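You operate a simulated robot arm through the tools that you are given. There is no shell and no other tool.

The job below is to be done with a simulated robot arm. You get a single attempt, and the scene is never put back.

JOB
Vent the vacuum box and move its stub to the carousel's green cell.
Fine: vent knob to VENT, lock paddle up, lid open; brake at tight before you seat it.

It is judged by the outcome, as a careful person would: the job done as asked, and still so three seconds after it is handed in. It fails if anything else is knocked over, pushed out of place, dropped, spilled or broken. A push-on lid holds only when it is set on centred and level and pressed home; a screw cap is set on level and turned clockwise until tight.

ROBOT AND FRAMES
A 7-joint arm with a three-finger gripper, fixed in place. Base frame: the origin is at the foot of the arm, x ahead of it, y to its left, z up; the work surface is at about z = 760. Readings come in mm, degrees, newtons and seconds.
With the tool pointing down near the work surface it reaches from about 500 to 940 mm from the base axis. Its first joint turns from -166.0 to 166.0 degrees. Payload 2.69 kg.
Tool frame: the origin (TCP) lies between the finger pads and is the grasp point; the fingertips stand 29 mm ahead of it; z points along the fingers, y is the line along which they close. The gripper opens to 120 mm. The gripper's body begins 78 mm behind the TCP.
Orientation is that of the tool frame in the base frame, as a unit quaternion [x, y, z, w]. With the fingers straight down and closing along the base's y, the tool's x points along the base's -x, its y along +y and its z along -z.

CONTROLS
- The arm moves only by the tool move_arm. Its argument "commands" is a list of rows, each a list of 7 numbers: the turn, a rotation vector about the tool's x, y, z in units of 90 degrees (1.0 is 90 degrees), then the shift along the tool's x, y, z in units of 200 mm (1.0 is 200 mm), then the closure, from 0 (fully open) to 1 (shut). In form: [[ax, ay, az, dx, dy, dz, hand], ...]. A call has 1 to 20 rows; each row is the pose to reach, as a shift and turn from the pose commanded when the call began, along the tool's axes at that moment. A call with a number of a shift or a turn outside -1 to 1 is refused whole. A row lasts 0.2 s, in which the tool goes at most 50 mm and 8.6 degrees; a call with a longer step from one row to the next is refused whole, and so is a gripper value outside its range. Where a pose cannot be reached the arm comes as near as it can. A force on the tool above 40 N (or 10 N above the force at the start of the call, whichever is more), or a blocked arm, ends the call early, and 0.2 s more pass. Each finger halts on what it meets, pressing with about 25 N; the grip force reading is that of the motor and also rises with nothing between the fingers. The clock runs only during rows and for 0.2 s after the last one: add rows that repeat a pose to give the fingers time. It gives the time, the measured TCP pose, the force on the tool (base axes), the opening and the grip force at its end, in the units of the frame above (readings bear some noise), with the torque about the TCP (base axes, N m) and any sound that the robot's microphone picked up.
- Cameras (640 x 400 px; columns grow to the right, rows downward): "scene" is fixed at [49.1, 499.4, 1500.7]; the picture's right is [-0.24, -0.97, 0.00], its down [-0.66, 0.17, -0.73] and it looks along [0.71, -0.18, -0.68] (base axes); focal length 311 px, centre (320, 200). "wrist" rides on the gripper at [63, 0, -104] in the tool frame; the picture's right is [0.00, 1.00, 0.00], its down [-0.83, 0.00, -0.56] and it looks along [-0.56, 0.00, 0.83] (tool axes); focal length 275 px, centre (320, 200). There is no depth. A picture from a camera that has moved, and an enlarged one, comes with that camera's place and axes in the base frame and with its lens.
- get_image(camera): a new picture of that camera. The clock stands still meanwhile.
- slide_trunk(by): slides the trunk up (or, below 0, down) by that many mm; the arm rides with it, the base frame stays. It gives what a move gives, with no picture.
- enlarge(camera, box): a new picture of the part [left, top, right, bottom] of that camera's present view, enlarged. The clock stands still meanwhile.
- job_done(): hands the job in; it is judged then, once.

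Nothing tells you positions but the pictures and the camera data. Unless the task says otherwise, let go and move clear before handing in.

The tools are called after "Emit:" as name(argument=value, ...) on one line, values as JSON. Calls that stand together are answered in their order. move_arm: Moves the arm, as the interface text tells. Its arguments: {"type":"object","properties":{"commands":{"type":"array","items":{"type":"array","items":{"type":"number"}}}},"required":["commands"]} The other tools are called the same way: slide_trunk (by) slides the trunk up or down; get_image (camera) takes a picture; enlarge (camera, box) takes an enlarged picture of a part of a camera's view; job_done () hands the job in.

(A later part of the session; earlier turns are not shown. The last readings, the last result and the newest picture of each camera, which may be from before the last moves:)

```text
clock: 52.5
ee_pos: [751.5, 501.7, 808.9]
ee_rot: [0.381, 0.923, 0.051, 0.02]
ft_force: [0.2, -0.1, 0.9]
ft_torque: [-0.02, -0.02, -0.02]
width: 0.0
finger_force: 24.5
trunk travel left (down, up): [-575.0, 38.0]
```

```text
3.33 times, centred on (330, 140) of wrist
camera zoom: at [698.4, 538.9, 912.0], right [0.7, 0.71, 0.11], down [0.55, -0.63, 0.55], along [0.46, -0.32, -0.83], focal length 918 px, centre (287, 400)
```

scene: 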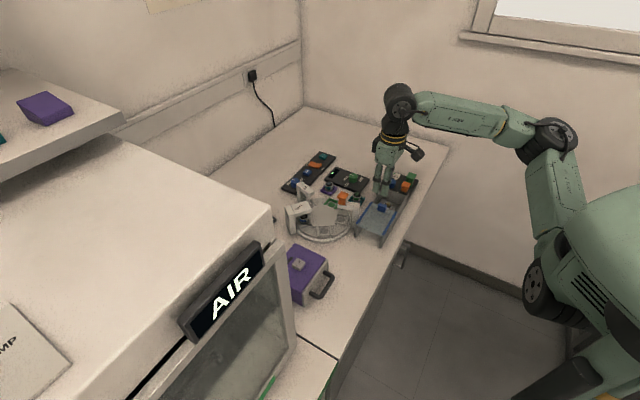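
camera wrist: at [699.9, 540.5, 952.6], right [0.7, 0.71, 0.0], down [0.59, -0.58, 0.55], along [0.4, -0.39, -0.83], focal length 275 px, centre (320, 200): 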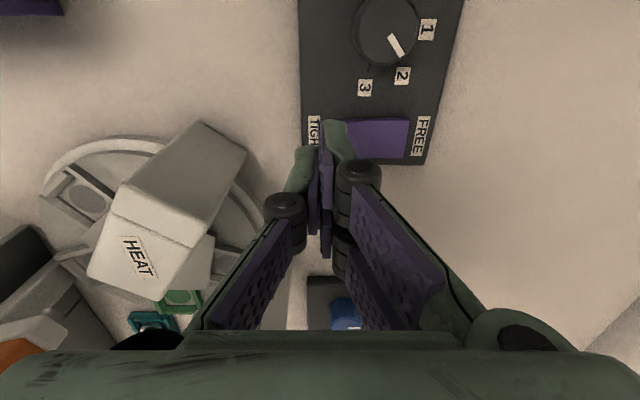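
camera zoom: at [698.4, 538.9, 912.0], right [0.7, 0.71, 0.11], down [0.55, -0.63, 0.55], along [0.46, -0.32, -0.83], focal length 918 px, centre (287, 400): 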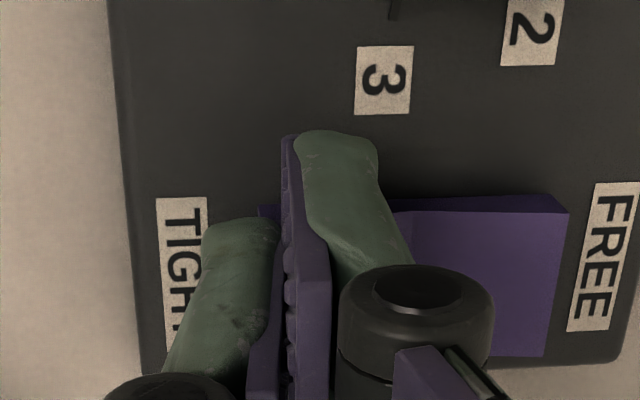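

Still no contact, so this panel must be thinner than I estimated. I'll continue down in small steps, watching the force.

Emit:
move_arm(commands=[[0, 0, 0, 0, -0.0011, 0.01, 1.0], [0, 0, 0, 0, -0.0022, 0.02, 1.0]])

Emit:
move_arm(commands=[[0, 0, 0, 0, -0.0011, 0.01, 1.0], [0, 0, 0, 0, -0.0022, 0.02, 1.0]])

Emit:
get_image(camera="wrist")

```text
clock: 53.1
ee_pos: [753.2, 502.9, 804.6]
ee_rot: [0.381, 0.923, 0.051, 0.02]
ft_force: [-0.9, -0.7, 3.8]
ft_torque: [-0.08, -0.02, 0.0]
width: 0.0
finger_force: 25.0
trunk travel left (down, up): [-575.0, 38.0]
```

```text
clock: 53.7
ee_pos: [752.0, 501.0, 804.2]
ee_rot: [0.381, 0.923, 0.054, 0.021]
ft_force: [-0.4, -4.4, 24.3]
ft_torque: [-0.14, -0.05, 0.12]
width: 0.0
finger_force: 24.9
trunk travel left (down, up): [-575.0, 38.0]
```

```text
taken
camera wrist: at [697.7, 538.6, 908.3], right [0.7, 0.71, 0.12], down [0.55, -0.63, 0.55], along [0.46, -0.32, -0.83], focal length 275 px, centre (320, 200)
```

wrist: 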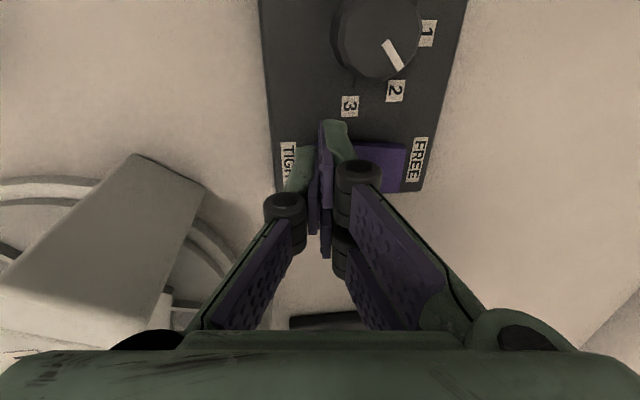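

Emit:
enlarge(camera="wrist", box=[260, 90, 440, 210])

```text
3.33 times, centred on (350, 150) of wrist
camera zoom: at [697.7, 538.6, 908.3], right [0.7, 0.71, 0.12], down [0.55, -0.63, 0.55], along [0.46, -0.32, -0.83], focal length 918 px, centre (220, 367)
```

zoom: 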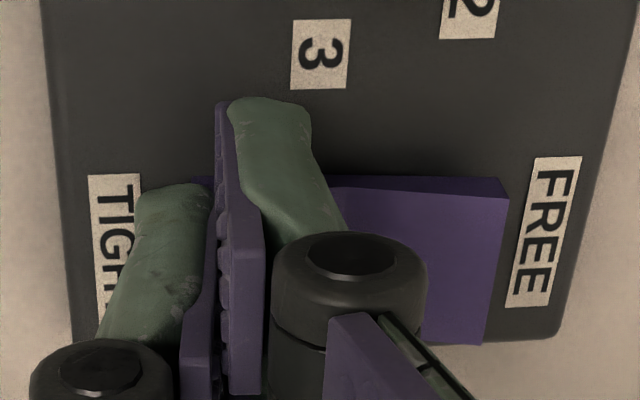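

I'll lift off and check the rocker's state.

Emit:
move_arm(commands=[[0, 0, 0, 0, 0.02, -0.1, 1.0], [0, 0, 0, 0, -0.08, -0.25, 1.0], [0, 0, 0, 0, -0.2, -0.35, 1.0], [0, 0, 0, 0, -0.3, -0.4, 1.0], [0, 0, 0, 0, -0.3, -0.4, 1.0]])

Emit:
get_image(camera="wrist")

Emit:
enlarge(camera="wrist", box=[340, 60, 500, 180])

```text
clock: 54.9
ee_pos: [701.8, 456.2, 872.8]
ee_rot: [0.38, 0.923, 0.055, 0.019]
ft_force: [3.8, 22.3, -1.0]
ft_torque: [0.54, -0.26, 0.42]
width: 0.0
finger_force: 25.5
trunk travel left (down, up): [-575.0, 38.0]
```

```text
taken
camera wrist: at [647.6, 492.6, 976.2], right [0.7, 0.71, 0.11], down [0.55, -0.63, 0.55], along [0.46, -0.32, -0.83], focal length 275 px, centre (320, 200)
```

wrist: 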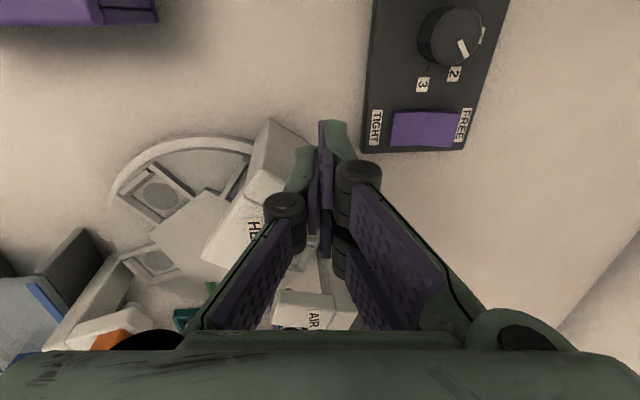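

```text
3.33 times, centred on (420, 120) of wrist
camera zoom: at [647.6, 492.6, 976.2], right [0.7, 0.71, 0.11], down [0.55, -0.63, 0.55], along [0.46, -0.32, -0.83], focal length 918 px, centre (-13, 467)
```

zoom: 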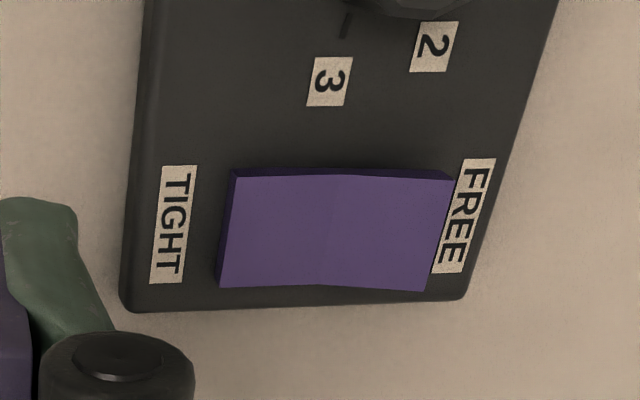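

The rocker now looks toggled toward TIGHT, but I feel 22 N sideways: a finger is touching the HEAT arm. I'll back off from it right away, then rise.

Emit:
move_arm(commands=[[0, 0, 0, 0, 0.06, 0, 1.0], [0, 0, 0, 0, 0.12, -0.05, 1.0], [0, 0, 0, 0, 0.12, -0.2, 1.0], [0, 0, 0, 0, 0.12, -0.4, 1.0], [0, 0, 0, 0, 0.12, -0.4, 1.0]])

Emit:
get_image(camera="wrist")

Emit:
get_image(camera="scene")

```text
clock: 56.1
ee_pos: [716.1, 463.5, 955.5]
ee_rot: [0.381, 0.923, 0.052, 0.02]
ft_force: [-0.1, 0.3, -0.3]
ft_torque: [0.03, 0.02, 0.01]
width: 0.0
finger_force: 24.7
trunk travel left (down, up): [-575.0, 38.0]
```

```text
taken
camera wrist: at [660.9, 501.1, 1059.5], right [0.7, 0.71, 0.11], down [0.55, -0.63, 0.55], along [0.46, -0.32, -0.83], focal length 275 px, centre (320, 200)
```

wrist: 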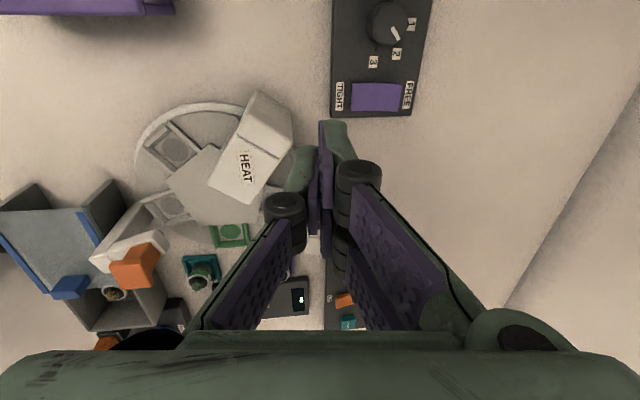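

```text
taken
```

scene: 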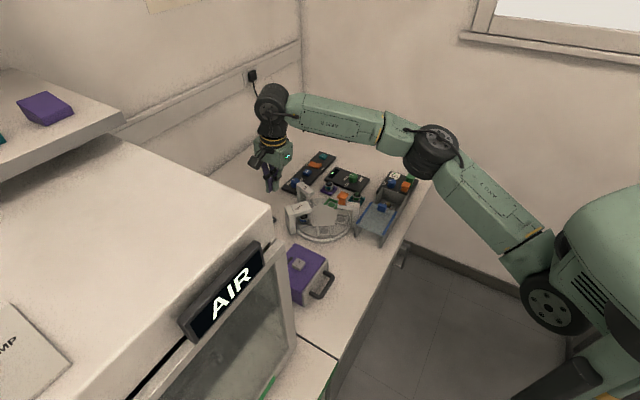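

Emit:
enlarge(camera="scene", box=[270, 190, 366, 250])

Emit:
enlarge(camera="wrist", box=[320, 40, 440, 120])

Emit:
enlarge(camera="wrist", box=[80, 80, 300, 260])

```text
6.67 times, centred on (318, 220) of scene
camera zoom: at [49.1, 499.4, 1500.7], right [-0.24, -0.97, 0.0], down [-0.66, 0.17, -0.73], along [0.71, -0.18, -0.68], focal length 2071 px, centre (333, 67)
```

zoom: 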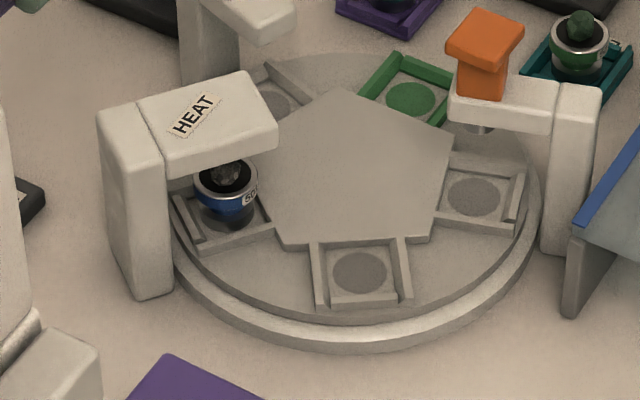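

```text
5.00 times, centred on (380, 80) of wrist
camera zoom: at [660.9, 501.1, 1059.5], right [0.7, 0.71, 0.11], down [0.55, -0.63, 0.55], along [0.46, -0.32, -0.83], focal length 1376 px, centre (20, 800)
```

zoom: 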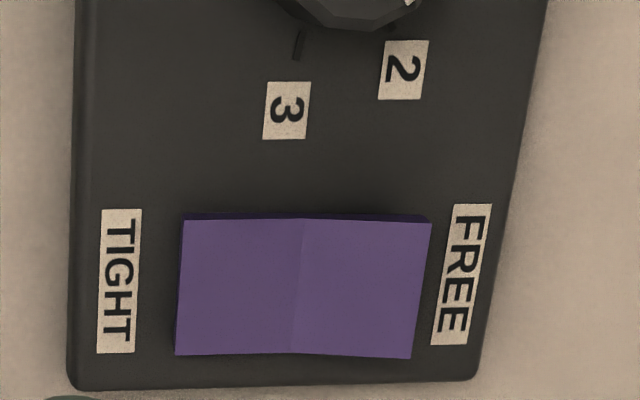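

```text
2.22 times, centred on (190, 170) of wrist
camera zoom: at [660.9, 501.1, 1059.5], right [0.7, 0.71, 0.11], down [0.55, -0.63, 0.55], along [0.46, -0.32, -0.83], focal length 612 px, centre (609, 267)
```

zoom: 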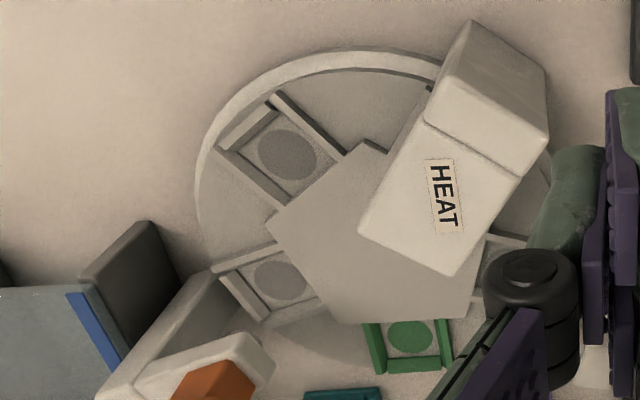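

The carousel and HEAT arm are unmoved, and the rocker's FREE end now stands raised, so the brake looks to be at TIGHT. I'll straighten the tool and travel high back to the vacuum box to measure the stub, checking the rocker once more on the way.

Emit:
move_arm(commands=[[0.03, 0, 0, 0, 0, -0.08, 0.9], [0.071, 0, 0, -0.05, -0.05, -0.12, 0.8], [0.071, 0, 0, -0.17, -0.18, -0.13, 0.7], [0.071, 0, 0, -0.3, -0.32, -0.13, 0.667], [0.071, 0, 0, -0.43, -0.46, -0.13, 0.667], [0.071, 0, 0, -0.55, -0.58, -0.13, 0.667], [0.071, 0, 0, -0.605, -0.65, -0.13, 0.667], [0.071, 0, 0, -0.605, -0.65, -0.13, 0.667]])

Emit:
get_image(camera="wrist")

```text
clock: 57.9
ee_pos: [708.2, 285.4, 966.8]
ee_rot: [0.381, 0.925, 0.0, -0.001]
ft_force: [1.1, -0.2, -0.9]
ft_torque: [0.03, -0.02, -0.01]
width: 39.9
finger_force: 0.0
trunk travel left (down, up): [-575.0, 38.0]
```

```text
taken
camera wrist: at [661.8, 330.5, 1071.5], right [0.7, 0.71, 0.0], down [0.59, -0.58, 0.55], along [0.39, -0.39, -0.83], focal length 275 px, centre (320, 200)
```

wrist: 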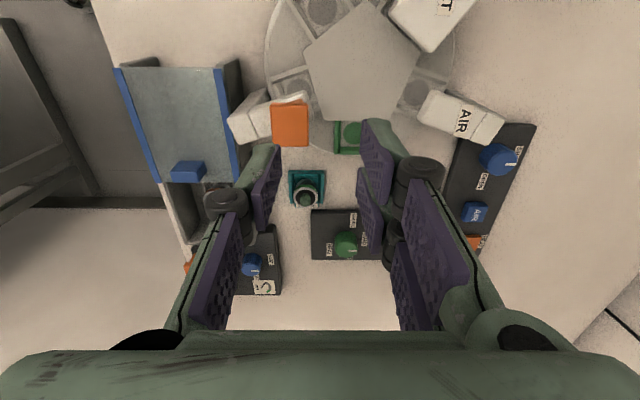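

Emit:
enlarge(camera="wrist", box=[220, 60, 520, 240])

Emit:
move_arm(commands=[[0, 0, 0, -0.12, -0.12, 0, 0.667], [0, 0, 0, -0.25, -0.25, 0, 0.667], [0, 0, 0, -0.38, -0.38, 0, 0.667], [0, 0, 0, -0.51, -0.51, 0, 0.667], [0, 0, 0, -0.61, -0.645, 0, 0.667], [0, 0, 0, -0.61, -0.645, 0, 0.667]])

Emit:
get_image(camera="wrist")

Emit:
enlarge(camera="wrist", box=[240, 60, 400, 180])

```text
2.13 times, centred on (370, 150) of wrist
camera zoom: at [661.8, 330.5, 1071.5], right [0.7, 0.71, 0.0], down [0.59, -0.58, 0.55], along [0.39, -0.39, -0.83], focal length 587 px, centre (213, 307)
```

zoom: 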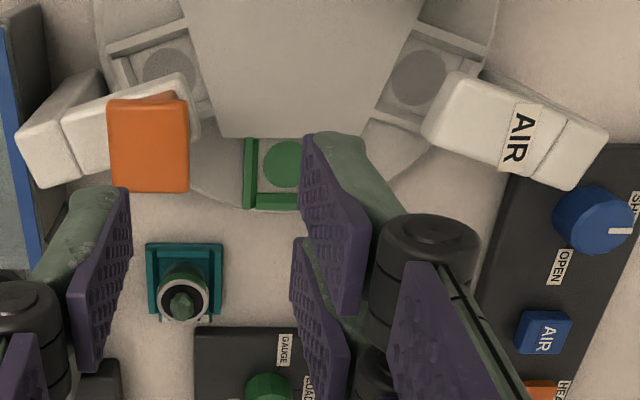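

```text
clock: 59.3
ee_pos: [701.7, 107.3, 966.1]
ee_rot: [0.381, 0.925, 0.001, -0.001]
ft_force: [0.5, -0.6, 0.4]
ft_torque: [-0.01, 0.0, 0.0]
width: 39.9
finger_force: 0.1
trunk travel left (down, up): [-575.0, 38.0]
```

```text
taken
camera wrist: at [656.5, 152.1, 1071.5], right [0.7, 0.71, 0.0], down [0.59, -0.58, 0.55], along [0.39, -0.39, -0.83], focal length 275 px, centre (320, 200)
```

wrist: 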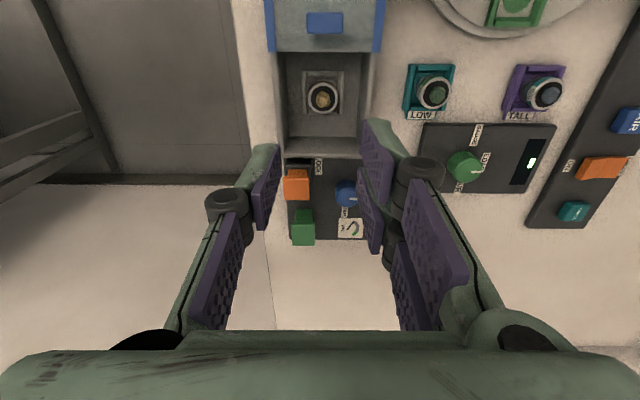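

```text
3.33 times, centred on (320, 120) of wrist
camera zoom: at [656.5, 152.1, 1071.5], right [0.7, 0.71, 0.0], down [0.59, -0.58, 0.55], along [0.39, -0.39, -0.83], focal length 918 px, centre (320, 467)
```

zoom: 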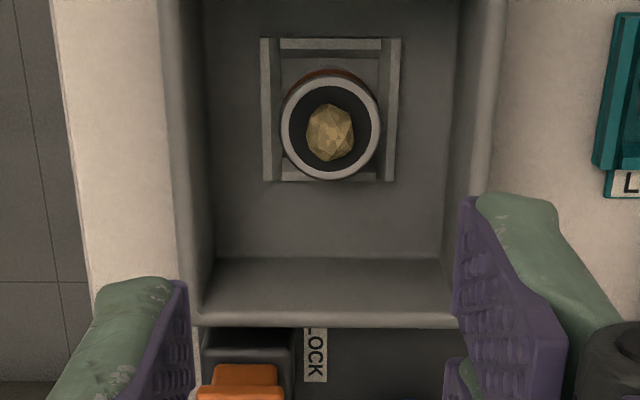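

The stub's ring (28.7 mm across, top near z ≈ 801) sits at about (704, 107.5), and its nest has low bars around it. I'll turn the tool so the fingers close along the box's length, with the camera on the side away from the carousel's orange T.

Emit:
move_arm(commands=[[0, 0, 0.092, 0, 0, 0, 0.667], [0, 0, 0.183, 0, 0, 0, 0.667], [0, 0, 0.275, 0, 0, 0, 0.667], [0, 0, 0.367, 0, 0, 0, 0.667], [0, 0, 0.458, 0, 0, 0, 0.667], [0, 0, 0.55, 0, 0, 0, 0.667], [0, 0, 0.642, 0, 0, 0, 0.667], [0, 0, 0.733, 0, 0, 0, 0.667], [0, 0, 0.825, 0, 0, 0, 0.667], [0, 0, 0.917, 0, 0, 0, 0.667], [0, 0, 0.995, 0, 0, 0, 0.667], [0, 0, 0.995, 0, 0, 0, 0.667]])

Emit:
get_image(camera="wrist")

```text
clock: 61.9
ee_pos: [704.1, 108.2, 966.6]
ee_rot: [0.922, 0.387, -0.002, -0.001]
ft_force: [0.6, 0.0, -0.4]
ft_torque: [-0.02, 0.03, 0.02]
width: 40.4
finger_force: 0.1
trunk travel left (down, up): [-575.0, 38.0]
```

```text
taken
camera wrist: at [746.0, 153.6, 1071.2], right [0.72, -0.7, 0.0], down [-0.58, -0.6, 0.56], along [-0.39, -0.4, -0.83], focal length 275 px, centre (320, 200)
```

wrist: 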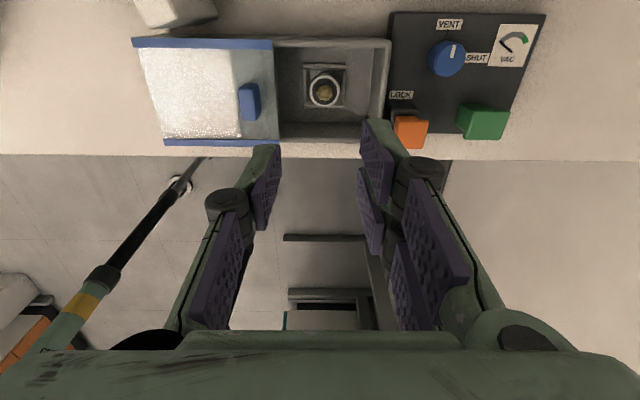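

Emit:
enlarge(camera="wrist", box=[250, 30, 410, 150])

```text
3.33 times, centred on (330, 90) of wrist
camera zoom: at [746.0, 153.6, 1071.2], right [0.72, -0.7, 0.0], down [-0.58, -0.6, 0.56], along [-0.39, -0.4, -0.83], focal length 918 px, centre (287, 567)
```

zoom: 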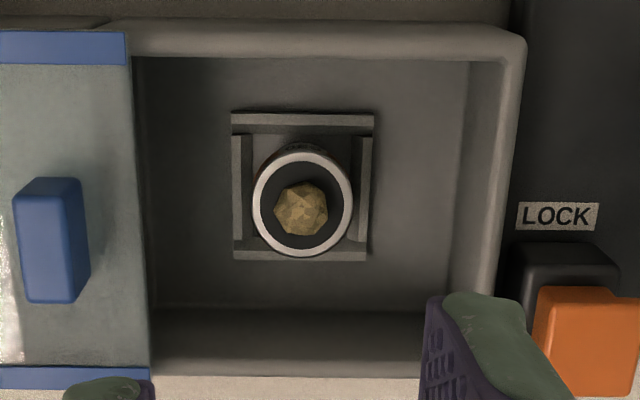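

The orientation is reachable: thumb on the lid side, pair on the panel side. I'll descend partway and re-measure the stub's centre.

Emit:
move_arm(commands=[[0, 0, 0, 0, 0, 0.15, 0.68], [0, 0, 0, 0, 0, 0.3, 0.68], [0, 0, 0, 0, 0, 0.433, 0.68], [0, 0, 0, 0, 0, 0.433, 0.68]])

Emit:
enlarge(camera="wrist", box=[230, 60, 410, 200])

```text
clock: 62.9
ee_pos: [702.4, 109.7, 879.7]
ee_rot: [0.922, 0.388, 0.0, -0.001]
ft_force: [-0.1, 0.1, 0.4]
ft_torque: [0.02, -0.01, -0.03]
width: 38.5
finger_force: 0.0
trunk travel left (down, up): [-575.0, 38.0]
```

```text
2.86 times, centred on (320, 130) of wrist
camera zoom: at [745.5, 154.8, 984.5], right [0.72, -0.7, 0.0], down [-0.58, -0.6, 0.56], along [-0.39, -0.4, -0.83], focal length 786 px, centre (320, 400)
```

zoom: 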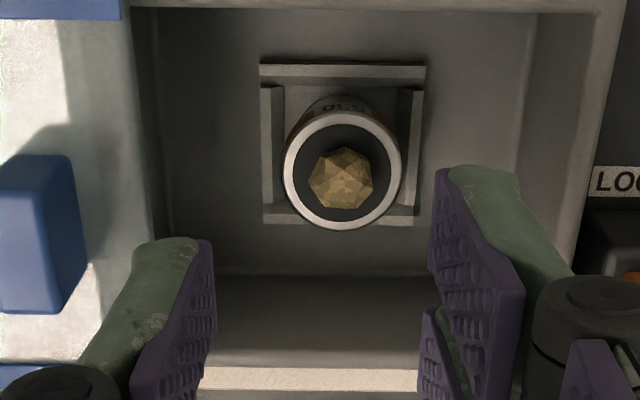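

The stub is a few millimetres off the tool axis. I'll correct that and come down to z = 845 for another check.

Emit:
move_arm(commands=[[0, 0, 0, 0.012, 0.026, 0.05, 0.68], [0, 0, 0, 0.012, 0.026, 0.12, 0.68], [0, 0, 0, 0.012, 0.026, 0.173, 0.68], [0, 0, 0, 0.012, 0.026, 0.173, 0.68]])

Emit:
enlarge(camera="wrist", box=[230, 90, 410, 230])

Emit:
enlarge(camera="scene", box=[345, 150, 445, 230])

```text
clock: 63.9
ee_pos: [707.5, 105.1, 845.3]
ee_rot: [0.922, 0.388, 0.0, -0.001]
ft_force: [-0.3, 0.4, -1.2]
ft_torque: [0.05, 0.0, 0.0]
width: 38.5
finger_force: 0.1
trunk travel left (down, up): [-575.0, 38.0]
```

```text
2.86 times, centred on (320, 160) of wrist
camera zoom: at [750.8, 151.8, 949.7], right [0.72, -0.7, 0.0], down [-0.58, -0.6, 0.56], along [-0.39, -0.4, -0.83], focal length 786 px, centre (320, 314)
```

zoom: 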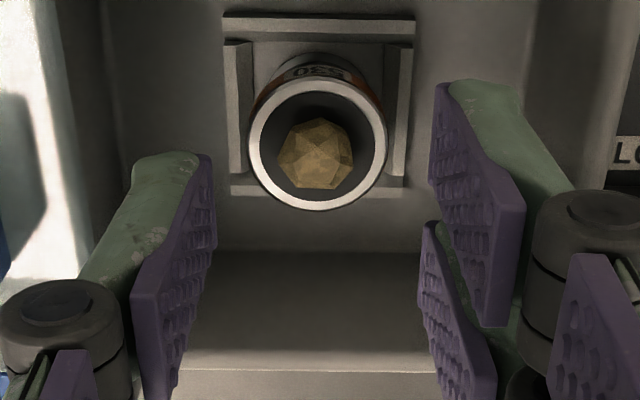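

```text
5.00 times, centred on (395, 190) of scene
camera zoom: at [49.1, 499.4, 1500.7], right [-0.24, -0.97, 0.0], down [-0.66, 0.17, -0.73], along [0.71, -0.18, -0.68], focal length 1553 px, centre (-55, 250)
```

zoom: 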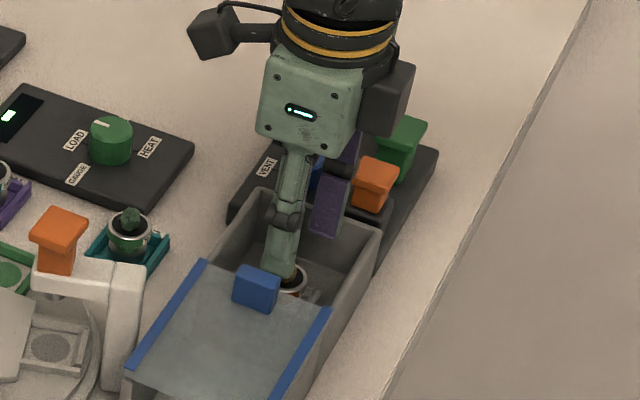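

The ring is centred between the fingers, with its top near z = 795 and the nest bars near 770. I'll go down to z = 811 (tips at 782) and close on the stub.

Emit:
move_arm(commands=[[0, 0, 0, 0.002, -0.002, 0.06, 0.68], [0, 0, 0, 0.003, -0.003, 0.12, 0.68], [0, 0, 0, 0.003, -0.003, 0.1715, 0.68], [0, 0, 0, 0.003, -0.003, 0.1715, 0.68]])

Emit:
enlarge(camera="wrist", box=[230, 110, 410, 250])

```text
clock: 64.9
ee_pos: [707.6, 106.2, 812.7]
ee_rot: [0.922, 0.387, 0.0, -0.001]
ft_force: [0.3, 0.0, -0.7]
ft_torque: [-0.01, -0.01, 0.02]
width: 38.4
finger_force: 0.1
trunk travel left (down, up): [-575.0, 38.0]
```

```text
2.86 times, centred on (320, 180) of wrist
camera zoom: at [750.5, 152.8, 916.0], right [0.72, -0.7, 0.0], down [-0.58, -0.6, 0.56], along [-0.39, -0.4, -0.83], focal length 786 px, centre (320, 257)
```

zoom: 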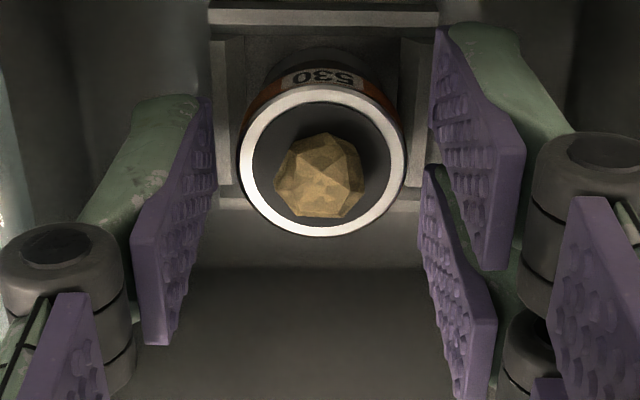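

The stub (label 530) is well centred. Closing the fingers on it now.

Emit:
move_arm(commands=[[0, 0, 0, 0.002, 0, 0.005, 0.72], [0, 0, 0, 0.002, 0, 0.005, 0.76], [0, 0, 0, 0.002, 0, 0.005, 0.8], [0, 0, 0, 0.002, 0, 0.005, 0.84], [0, 0, 0, 0.002, 0, 0.005, 0.86], [0, 0, 0, 0.002, 0, 0.005, 0.86]])

Emit:
enlarge(camera="wrist", box=[230, 110, 410, 250])

```text
clock: 66.3
ee_pos: [708.3, 106.2, 811.4]
ee_rot: [0.922, 0.388, 0.0, -0.001]
ft_force: [-0.5, 0.1, 0.8]
ft_torque: [0.03, 0.01, -0.02]
width: 28.3
finger_force: 24.8
trunk travel left (down, up): [-575.0, 38.0]
```

```text
2.86 times, centred on (320, 180) of wrist
camera zoom: at [751.0, 153.0, 915.1], right [0.72, -0.7, 0.0], down [-0.58, -0.6, 0.56], along [-0.39, -0.4, -0.83], focal length 786 px, centre (320, 257)
```

zoom: 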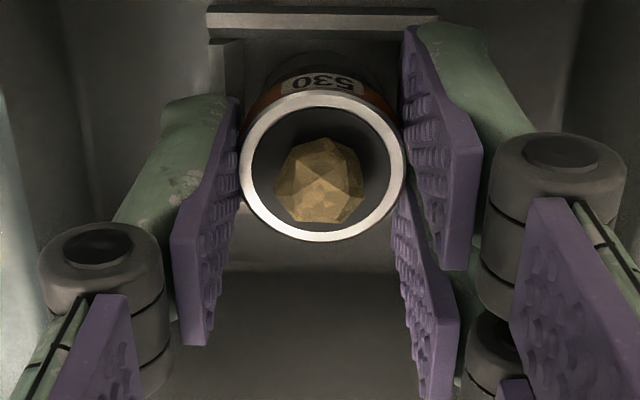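

The stub is gripped (28.3 mm, 25 N). Lifting slowly at first.

Emit:
move_arm(commands=[[0, 0, 0, 0, 0, -0.02, 0.88], [0, 0, 0, 0, 0, -0.05, 0.88], [0, 0, 0, 0, 0, -0.08, 0.88], [0, 0, 0, 0, 0, -0.08, 0.88]])

Emit:
get_image(camera="wrist")

```text
clock: 67.3
ee_pos: [707.5, 107.2, 825.8]
ee_rot: [0.922, 0.388, 0.0, -0.001]
ft_force: [-0.1, 0.2, 0.1]
ft_torque: [0.0, -0.01, 0.02]
width: 28.3
finger_force: 24.9
trunk travel left (down, up): [-575.0, 38.0]
```

```text
taken
camera wrist: at [750.8, 153.4, 931.1], right [0.72, -0.7, 0.0], down [-0.58, -0.6, 0.56], along [-0.39, -0.4, -0.83], focal length 275 px, centre (320, 200)
```

wrist: 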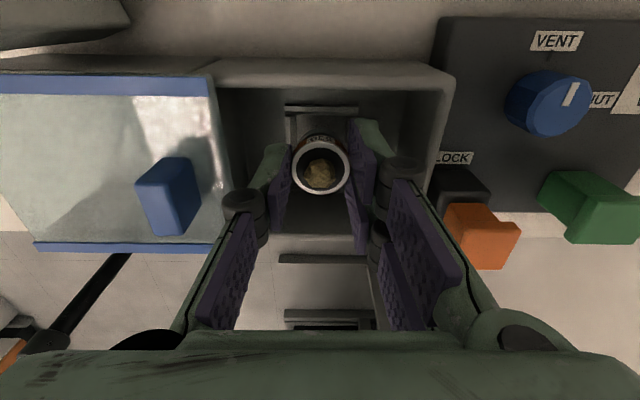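

The stub came free cleanly. I'll raise it high, then carry it over to the green cell.

Emit:
move_arm(commands=[[0, 0, 0, 0, 0, -0.12, 0.88], [0, 0, 0, 0, 0, -0.28, 0.88], [0, 0, 0, 0, 0, -0.45, 0.88], [0, 0, 0, 0, 0, -0.62, 0.88], [0, 0, 0, 0, 0, -0.75, 0.88], [0, 0, 0, 0, 0, -0.75, 0.88]])

Emit:
move_arm(commands=[[0, 0, 0, 0.1, -0.05, 0, 0.88], [0, 0, 0, 0.25, -0.12, 0, 0.88], [0, 0, 0, 0.4, -0.2, 0, 0.88], [0, 0, 0, 0.55, -0.28, 0, 0.88], [0, 0, 0, 0.7, -0.35, 0, 0.88], [0, 0, 0, 0.826, -0.397, 0, 0.88], [0, 0, 0, 0.826, -0.397, 0, 0.88]])

Emit:
get_image(camera="wrist")

Emit:
get_image(camera="scene")

```text
clock: 68.7
ee_pos: [707.5, 108.0, 977.2]
ee_rot: [0.922, 0.387, -0.001, -0.001]
ft_force: [0.0, -0.3, -0.5]
ft_torque: [0.02, -0.02, -0.01]
width: 28.0
finger_force: 25.2
trunk travel left (down, up): [-575.0, 38.0]
```

```text
clock: 70.3
ee_pos: [767.7, 281.4, 975.6]
ee_rot: [0.922, 0.388, -0.001, 0.0]
ft_force: [0.2, 0.2, -0.5]
ft_torque: [-0.03, -0.01, -0.04]
width: 28.2
finger_force: 25.3
trunk travel left (down, up): [-575.0, 38.0]
```

```text
taken
camera wrist: at [810.7, 326.8, 1080.1], right [0.72, -0.7, 0.0], down [-0.58, -0.6, 0.56], along [-0.39, -0.4, -0.83], focal length 275 px, centre (320, 200)
```

wrist: 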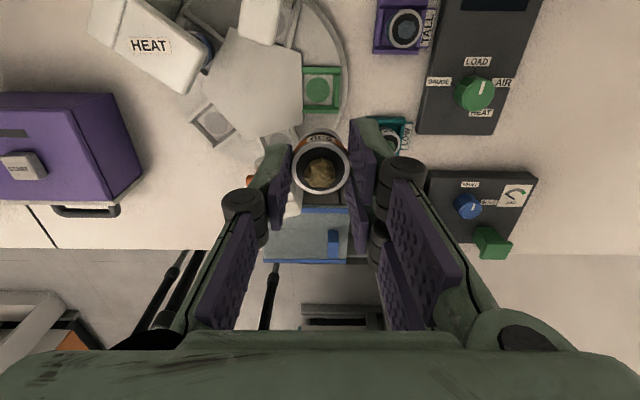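

```text
taken
```

scene: 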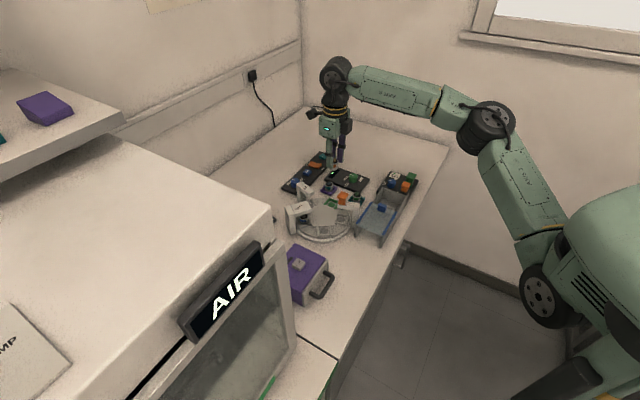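

Emit:
enlarge(camera="wrist", box=[240, 30, 400, 150])

Emit:
enlarge(camera="scene", box=[300, 130, 380, 200])

Emit:
enlarge(camera="wrist", box=[80, 0, 340, 150])

```text
3.33 times, centred on (320, 90) of wrist
camera zoom: at [810.7, 326.8, 1080.1], right [0.72, -0.7, 0.0], down [-0.58, -0.6, 0.56], along [-0.39, -0.4, -0.83], focal length 918 px, centre (320, 567)
```

zoom: 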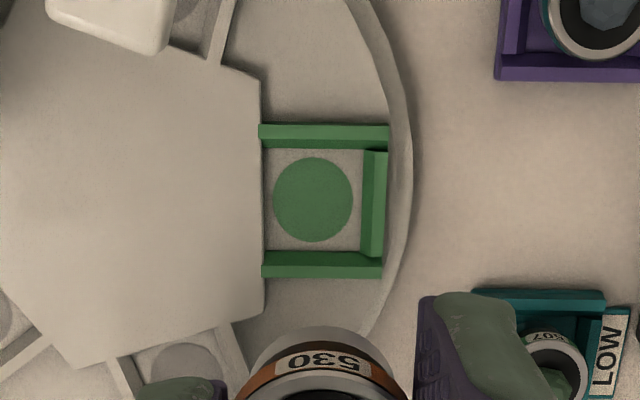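

```text
5.71 times, centred on (340, 165) of scene
camera zoom: at [49.1, 499.4, 1500.7], right [-0.24, -0.97, 0.0], down [-0.66, 0.17, -0.73], along [0.71, -0.18, -0.68], focal length 1775 px, centre (206, 400)
```

zoom: 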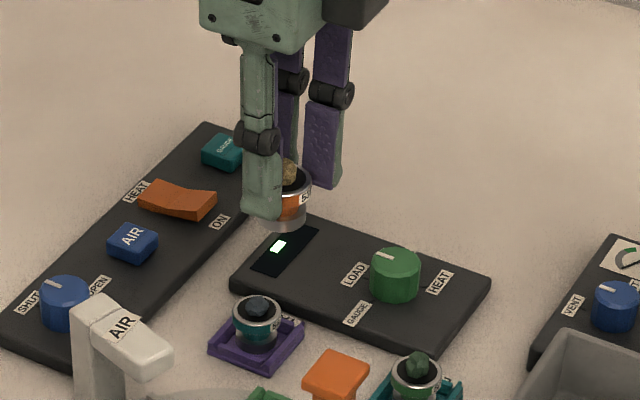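

```text
2.46 times, centred on (210, 75) of wrist
camera zoom: at [810.7, 326.8, 1080.1], right [0.72, -0.7, 0.0], down [-0.58, -0.6, 0.56], along [-0.39, -0.4, -0.83], focal length 678 px, centre (591, 508)
```

zoom: 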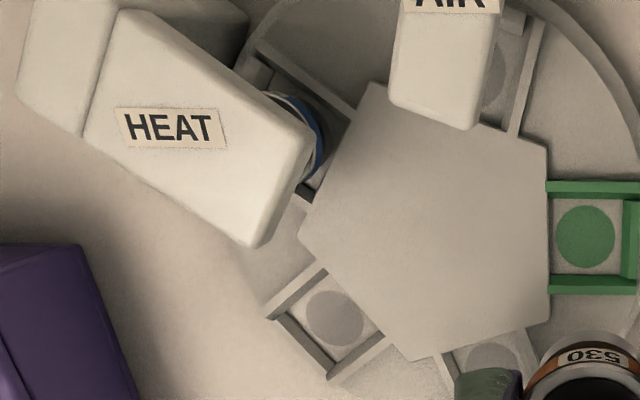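

The green cell is directly below, about 30 mm inside, so the fit around the stub is close. I'll make a small correction and descend partway to measure the offset again.

Emit:
move_arm(commands=[[0, 0, 0, -0.006, -0.005, 0.12, 0.88], [0, 0, 0, -0.0125, -0.011, 0.24, 0.88], [0, 0, 0, -0.0125, -0.011, 0.353, 0.88], [0, 0, 0, -0.0125, -0.011, 0.353, 0.88]])

Emit:
enlarge(camera="wrist", box=[230, 60, 410, 200])

Emit:
enlarge(camera="scene", box=[300, 150, 380, 220])

```text
clock: 71.3
ee_pos: [765.0, 280.9, 904.0]
ee_rot: [0.922, 0.388, -0.001, 0.0]
ft_force: [0.2, 0.3, -0.2]
ft_torque: [-0.02, 0.03, 0.02]
width: 28.3
finger_force: 25.0
trunk travel left (down, up): [-575.0, 38.0]
```

```text
2.86 times, centred on (320, 130) of wrist
camera zoom: at [808.3, 326.6, 1008.8], right [0.72, -0.7, 0.0], down [-0.58, -0.6, 0.56], along [-0.39, -0.4, -0.83], focal length 786 px, centre (320, 400)
```

zoom: 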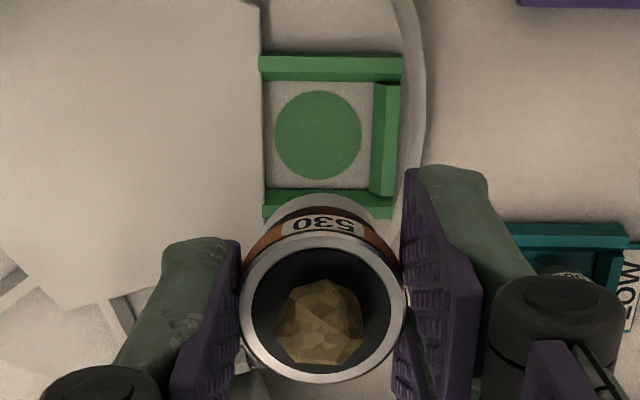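

```text
5.71 times, centred on (340, 185) of scene
camera zoom: at [49.1, 499.4, 1500.7], right [-0.24, -0.97, 0.0], down [-0.66, 0.17, -0.73], along [0.71, -0.18, -0.68], focal length 1775 px, centre (206, 286)
```

zoom: 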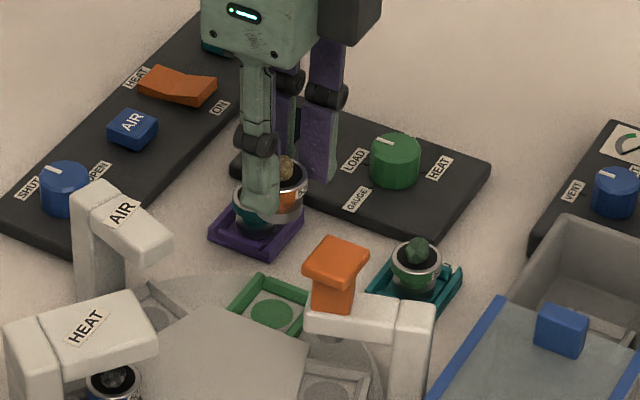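

From the wall geometry I put the cell's wall tops at z ≈ 794, so the stub should seat with the TCP near 836. I'll correct by 2.7 mm and 1 mm, then come down to z = 862 for a last check.

Emit:
move_arm(commands=[[0, 0, 0, 0.0135, -0.005, 0.06, 0.88], [0, 0, 0, 0.0135, -0.005, 0.14, 0.88], [0, 0, 0, 0.0135, -0.005, 0.21, 0.88], [0, 0, 0, 0.0135, -0.005, 0.21, 0.88]])

Emit:
enlarge(camera="wrist", box=[230, 80, 410, 220])

Emit:
enlarge(camera="scene", box=[300, 160, 380, 230])

```text
clock: 72.3
ee_pos: [766.2, 283.5, 863.9]
ee_rot: [0.922, 0.388, 0.0, 0.0]
ft_force: [0.4, -0.4, -0.5]
ft_torque: [-0.01, 0.04, 0.02]
width: 28.2
finger_force: 24.8
trunk travel left (down, up): [-575.0, 38.0]
```

```text
2.86 times, centred on (320, 150) of wrist
camera zoom: at [808.5, 329.1, 967.8], right [0.72, -0.7, 0.0], down [-0.58, -0.6, 0.56], along [-0.39, -0.4, -0.83], focal length 786 px, centre (320, 343)
```

zoom: 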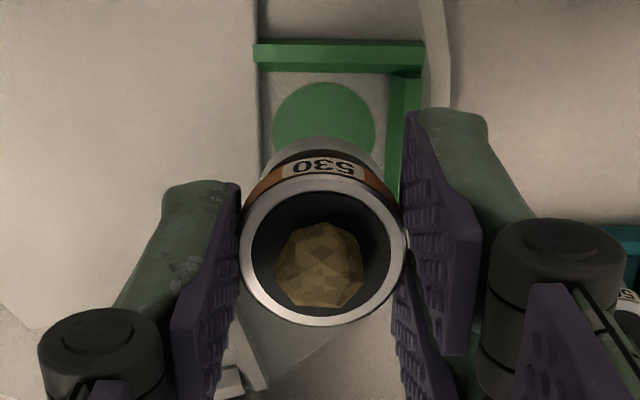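

```text
5.71 times, centred on (340, 195) of scene
camera zoom: at [49.1, 499.4, 1500.7], right [-0.24, -0.97, 0.0], down [-0.66, 0.17, -0.73], along [0.71, -0.18, -0.68], focal length 1775 px, centre (206, 229)
```

zoom: 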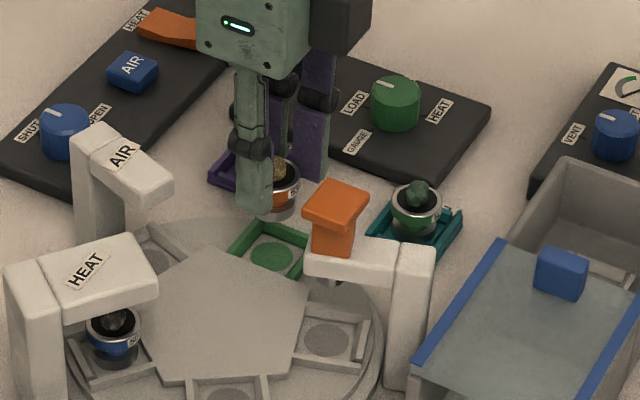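

Emit:
enlarge(camera="wrist", box=[285, 85, 375, 145])

```text
6.67 times, centred on (330, 115) of wrist
camera zoom: at [808.5, 329.1, 967.8], right [0.72, -0.7, 0.0], down [-0.58, -0.6, 0.56], along [-0.39, -0.4, -0.83], focal length 1835 px, centre (253, 767)
```

zoom: 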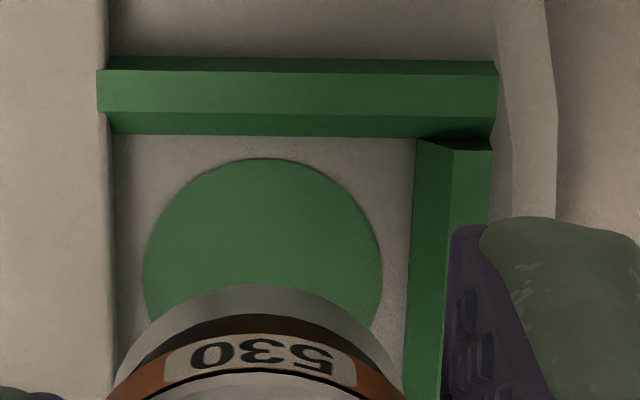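

The cell's side walls have inward bevels and only about a 29 mm floor, so sideways accuracy matters. My measurement along the camera's viewing direction is the weaker one, so I'll raise the tool and turn it 90° to measure that direction directly.

Emit:
move_arm(commands=[[0, 0, 0, 0, 0, -0.1, 0.88], [0, 0, 0, 0, 0, -0.2, 0.88], [0, 0, -0.09, 0, 0, -0.25, 0.88], [0, 0, -0.18, 0, 0, -0.25, 0.88], [0, 0, -0.27, 0, 0, -0.25, 0.88], [0, 0, -0.36, 0, 0, -0.25, 0.88], [0, 0, -0.45, 0, 0, -0.25, 0.88], [0, 0, -0.54, 0, 0, -0.25, 0.88], [0, 0, -0.63, 0, 0, -0.25, 0.88], [0, 0, -0.72, 0, 0, -0.25, 0.88], [0, 0, -0.81, 0, 0, -0.25, 0.88], [0, 0, -0.9, 0, 0, -0.25, 0.88], [0, 0, -0.98, 0, 0, -0.25, 0.88], [0, 0, -1.0, 0, 0, -0.25, 0.88], [0, 0, -1.0, 0, 0, -0.25, 0.88]])

Emit:
get_image(camera="wrist")

Emit:
enlarge(camera="wrist", box=[270, 70, 390, 160])

```text
clock: 75.5
ee_pos: [765.4, 282.3, 913.4]
ee_rot: [0.378, 0.926, -0.001, -0.002]
ft_force: [0.0, -0.1, 0.0]
ft_torque: [0.02, -0.01, -0.01]
width: 28.1
finger_force: 25.1
trunk travel left (down, up): [-575.0, 38.0]
```

```text
taken
camera wrist: at [719.7, 326.6, 1018.1], right [0.7, 0.72, 0.0], down [0.6, -0.58, 0.55], along [0.4, -0.39, -0.83], focal length 275 px, centre (320, 200)
```

wrist: 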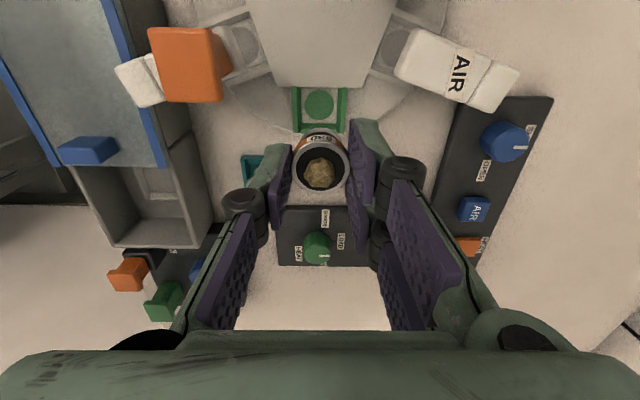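

```text
4.44 times, centred on (330, 115) of wrist
camera zoom: at [719.7, 326.6, 1018.1], right [0.7, 0.72, 0.0], down [0.6, -0.58, 0.55], along [0.4, -0.39, -0.83], focal length 1224 px, centre (276, 578)
```

zoom: 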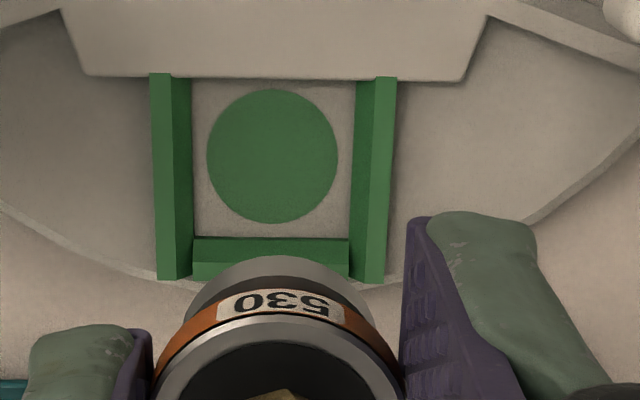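

The cell is only about 1 mm off in this direction. I'll turn back to the placing orientation with that 1 mm correction (and 0.6 mm the other way).

Emit:
move_arm(commands=[[0, 0, 0.09, -0.001, -0.002, 0, 0.88], [0, 0, 0.18, -0.003, -0.005, 0, 0.88], [0, 0, 0.27, -0.003, -0.005, 0, 0.88], [0, 0, 0.36, -0.003, -0.005, 0, 0.88], [0, 0, 0.45, -0.003, -0.005, 0, 0.88], [0, 0, 0.54, -0.003, -0.005, 0, 0.88], [0, 0, 0.63, -0.003, -0.005, 0, 0.88], [0, 0, 0.72, -0.003, -0.005, 0, 0.88], [0, 0, 0.81, -0.003, -0.005, 0, 0.88], [0, 0, 0.9, -0.003, -0.005, 0, 0.88], [0, 0, 0.98, -0.003, -0.005, 0, 0.88], [0, 0, 1.0, -0.003, -0.005, 0, 0.88], [0, 0, 1.0, -0.003, -0.005, 0.1, 0.88], [0, 0, 1.0, -0.003, -0.005, 0.2, 0.88], [0, 0, 1.0, -0.003, -0.005, 0.3, 0.88], [0, 0, 1.0, -0.003, -0.005, 0.34, 0.88], [0, 0, 1.0, -0.003, -0.005, 0.34, 0.88]])

Emit:
get_image(camera="wrist")

Emit:
enlarge(camera="wrist", box=[275, 95, 395, 185])

Emit:
enlarge(camera="scene", box=[300, 160, 380, 230])

```text
clock: 79.1
ee_pos: [766.4, 282.0, 845.0]
ee_rot: [0.922, 0.388, -0.002, 0.0]
ft_force: [-0.1, 0.3, -0.1]
ft_torque: [-0.02, 0.01, -0.01]
width: 28.4
finger_force: 24.9
trunk travel left (down, up): [-575.0, 38.0]
```

```text
taken
camera wrist: at [808.5, 328.0, 949.3], right [0.72, -0.7, 0.0], down [-0.58, -0.6, 0.56], along [-0.39, -0.4, -0.83], focal length 275 px, centre (320, 200)
```

wrist: 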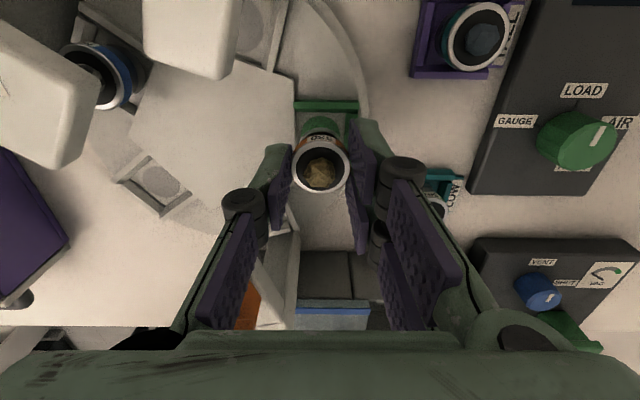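

```text
4.44 times, centred on (335, 140) of wrist
camera zoom: at [808.5, 328.0, 949.3], right [0.72, -0.7, 0.0], down [-0.58, -0.6, 0.56], along [-0.39, -0.4, -0.83], focal length 1224 px, centre (253, 467)
```

zoom: 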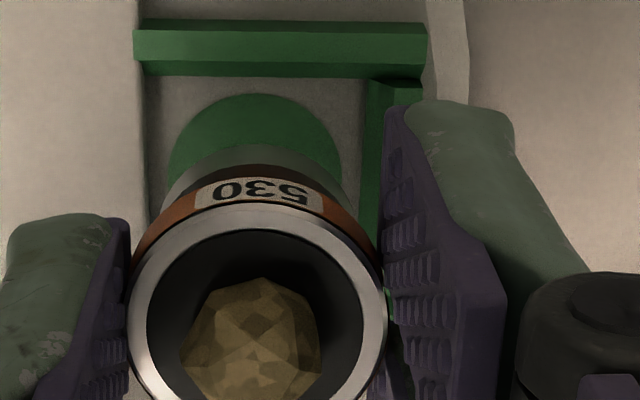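

```text
5.71 times, centred on (340, 195) of scene
camera zoom: at [49.1, 499.4, 1500.7], right [-0.24, -0.97, 0.0], down [-0.66, 0.17, -0.73], along [0.71, -0.18, -0.68], focal length 1775 px, centre (206, 229)
```

zoom: 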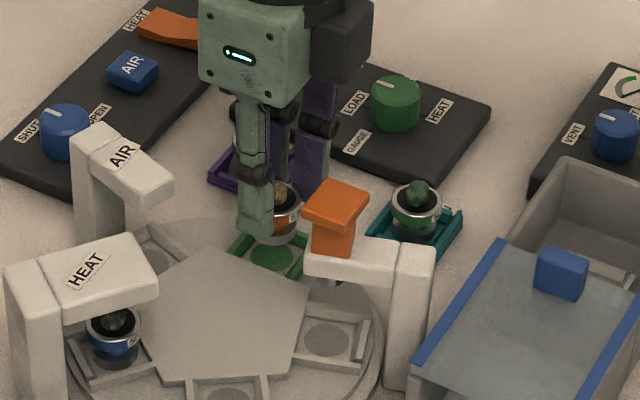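

The stub and the green spot now line up in both directions. I'll descend slowly toward the seat, watching the force.

Emit:
move_arm(commands=[[0, 0, 0, 0, 0, 0.03, 0.88], [0, 0, 0, 0, 0, 0.055, 0.88], [0, 0, 0, 0, 0, 0.07, 0.88], [0, 0, 0, 0, 0, 0.07, 0.88]])

Emit:
enlarge(camera="wrist", box=[275, 95, 395, 185])

```text
clock: 80.1
ee_pos: [765.5, 282.6, 831.1]
ee_rot: [0.922, 0.387, -0.001, 0.0]
ft_force: [0.4, -0.6, -0.9]
ft_torque: [0.0, 0.04, -0.03]
width: 28.0
finger_force: 25.3
trunk travel left (down, up): [-575.0, 38.0]
```

```text
4.44 times, centred on (335, 140) of wrist
camera zoom: at [807.9, 328.2, 935.8], right [0.72, -0.7, 0.0], down [-0.58, -0.6, 0.56], along [-0.39, -0.4, -0.83], focal length 1224 px, centre (253, 467)
```

zoom: 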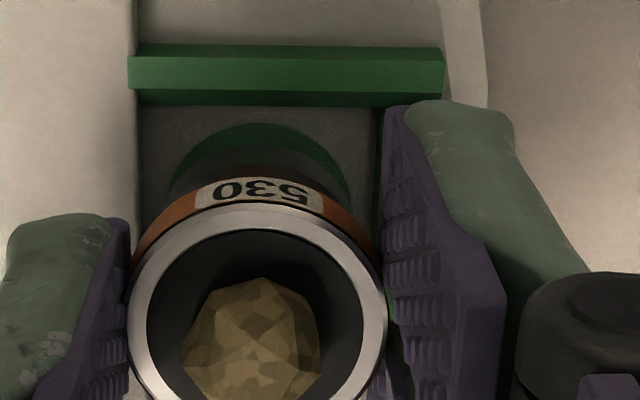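

Emit:
move_arm(commands=[[0, 0, 0, 0, 0.001, 0.01, 0.88], [0, 0, 0, 0, 0.001, 0.02, 0.88], [0, 0, 0, 0, 0.001, 0.02, 0.88]])

Emit:
move_arm(commands=[[0, 0, 0, 0, 0, 0.01, 0.88], [0, 0, 0, 0, 0, 0.01, 0.88]])

Emit:
enlarge(camera="wrist", box=[275, 95, 395, 185])

```text
clock: 80.9
ee_pos: [766.7, 281.9, 826.7]
ee_rot: [0.922, 0.387, -0.001, 0.0]
ft_force: [0.0, -1.2, 0.0]
ft_torque: [-0.01, 0.0, 0.03]
width: 28.3
finger_force: 24.9
trunk travel left (down, up): [-575.0, 38.0]
```

```text
clock: 81.5
ee_pos: [764.5, 281.9, 826.4]
ee_rot: [0.922, 0.387, -0.001, -0.001]
ft_force: [-0.2, -0.6, 0.0]
ft_torque: [0.03, 0.01, 0.02]
width: 27.9
finger_force: 24.4
trunk travel left (down, up): [-575.0, 38.0]
```

```text
4.44 times, centred on (335, 140) of wrist
camera zoom: at [808.3, 328.0, 930.1], right [0.72, -0.7, 0.0], down [-0.58, -0.6, 0.56], along [-0.39, -0.4, -0.83], focal length 1224 px, centre (253, 467)
```

zoom: 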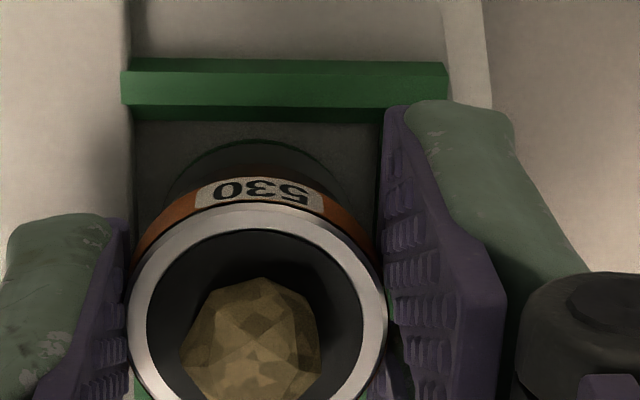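

Still no contact. I'll continue in 2 mm steps.

Emit:
move_arm(commands=[[0, 0, 0, 0, 0, 0.01, 0.88], [0, 0, 0, 0, 0, 0.01, 0.88]])

Emit:
move_arm(commands=[[0, 0, 0, 0, 0, 0.01, 0.88], [0, 0, 0, 0, 0, 0.01, 0.88]])

Emit:
enlarge(camera="wrist", box=[275, 95, 395, 185])

```text
clock: 82.1
ee_pos: [765.2, 282.8, 824.1]
ee_rot: [0.922, 0.388, 0.0, -0.001]
ft_force: [-0.4, -0.3, 3.7]
ft_torque: [0.06, 0.09, 0.03]
width: 28.1
finger_force: 25.0
trunk travel left (down, up): [-575.0, 38.0]
```

```text
clock: 82.7
ee_pos: [766.4, 281.7, 825.1]
ee_rot: [0.922, 0.387, 0.0, 0.0]
ft_force: [1.6, -0.9, 14.1]
ft_torque: [-0.04, 0.06, 0.04]
width: 28.2
finger_force: 25.0
trunk travel left (down, up): [-575.0, 38.0]
```

```text
4.44 times, centred on (335, 140) of wrist
camera zoom: at [808.2, 327.9, 929.0], right [0.72, -0.7, 0.0], down [-0.58, -0.6, 0.55], along [-0.39, -0.4, -0.83], focal length 1224 px, centre (253, 467)
```

zoom: 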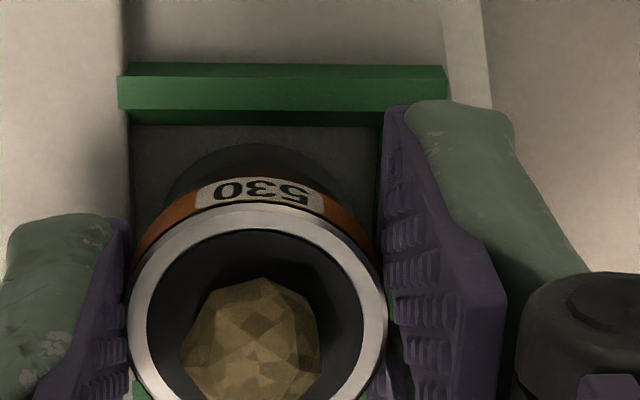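

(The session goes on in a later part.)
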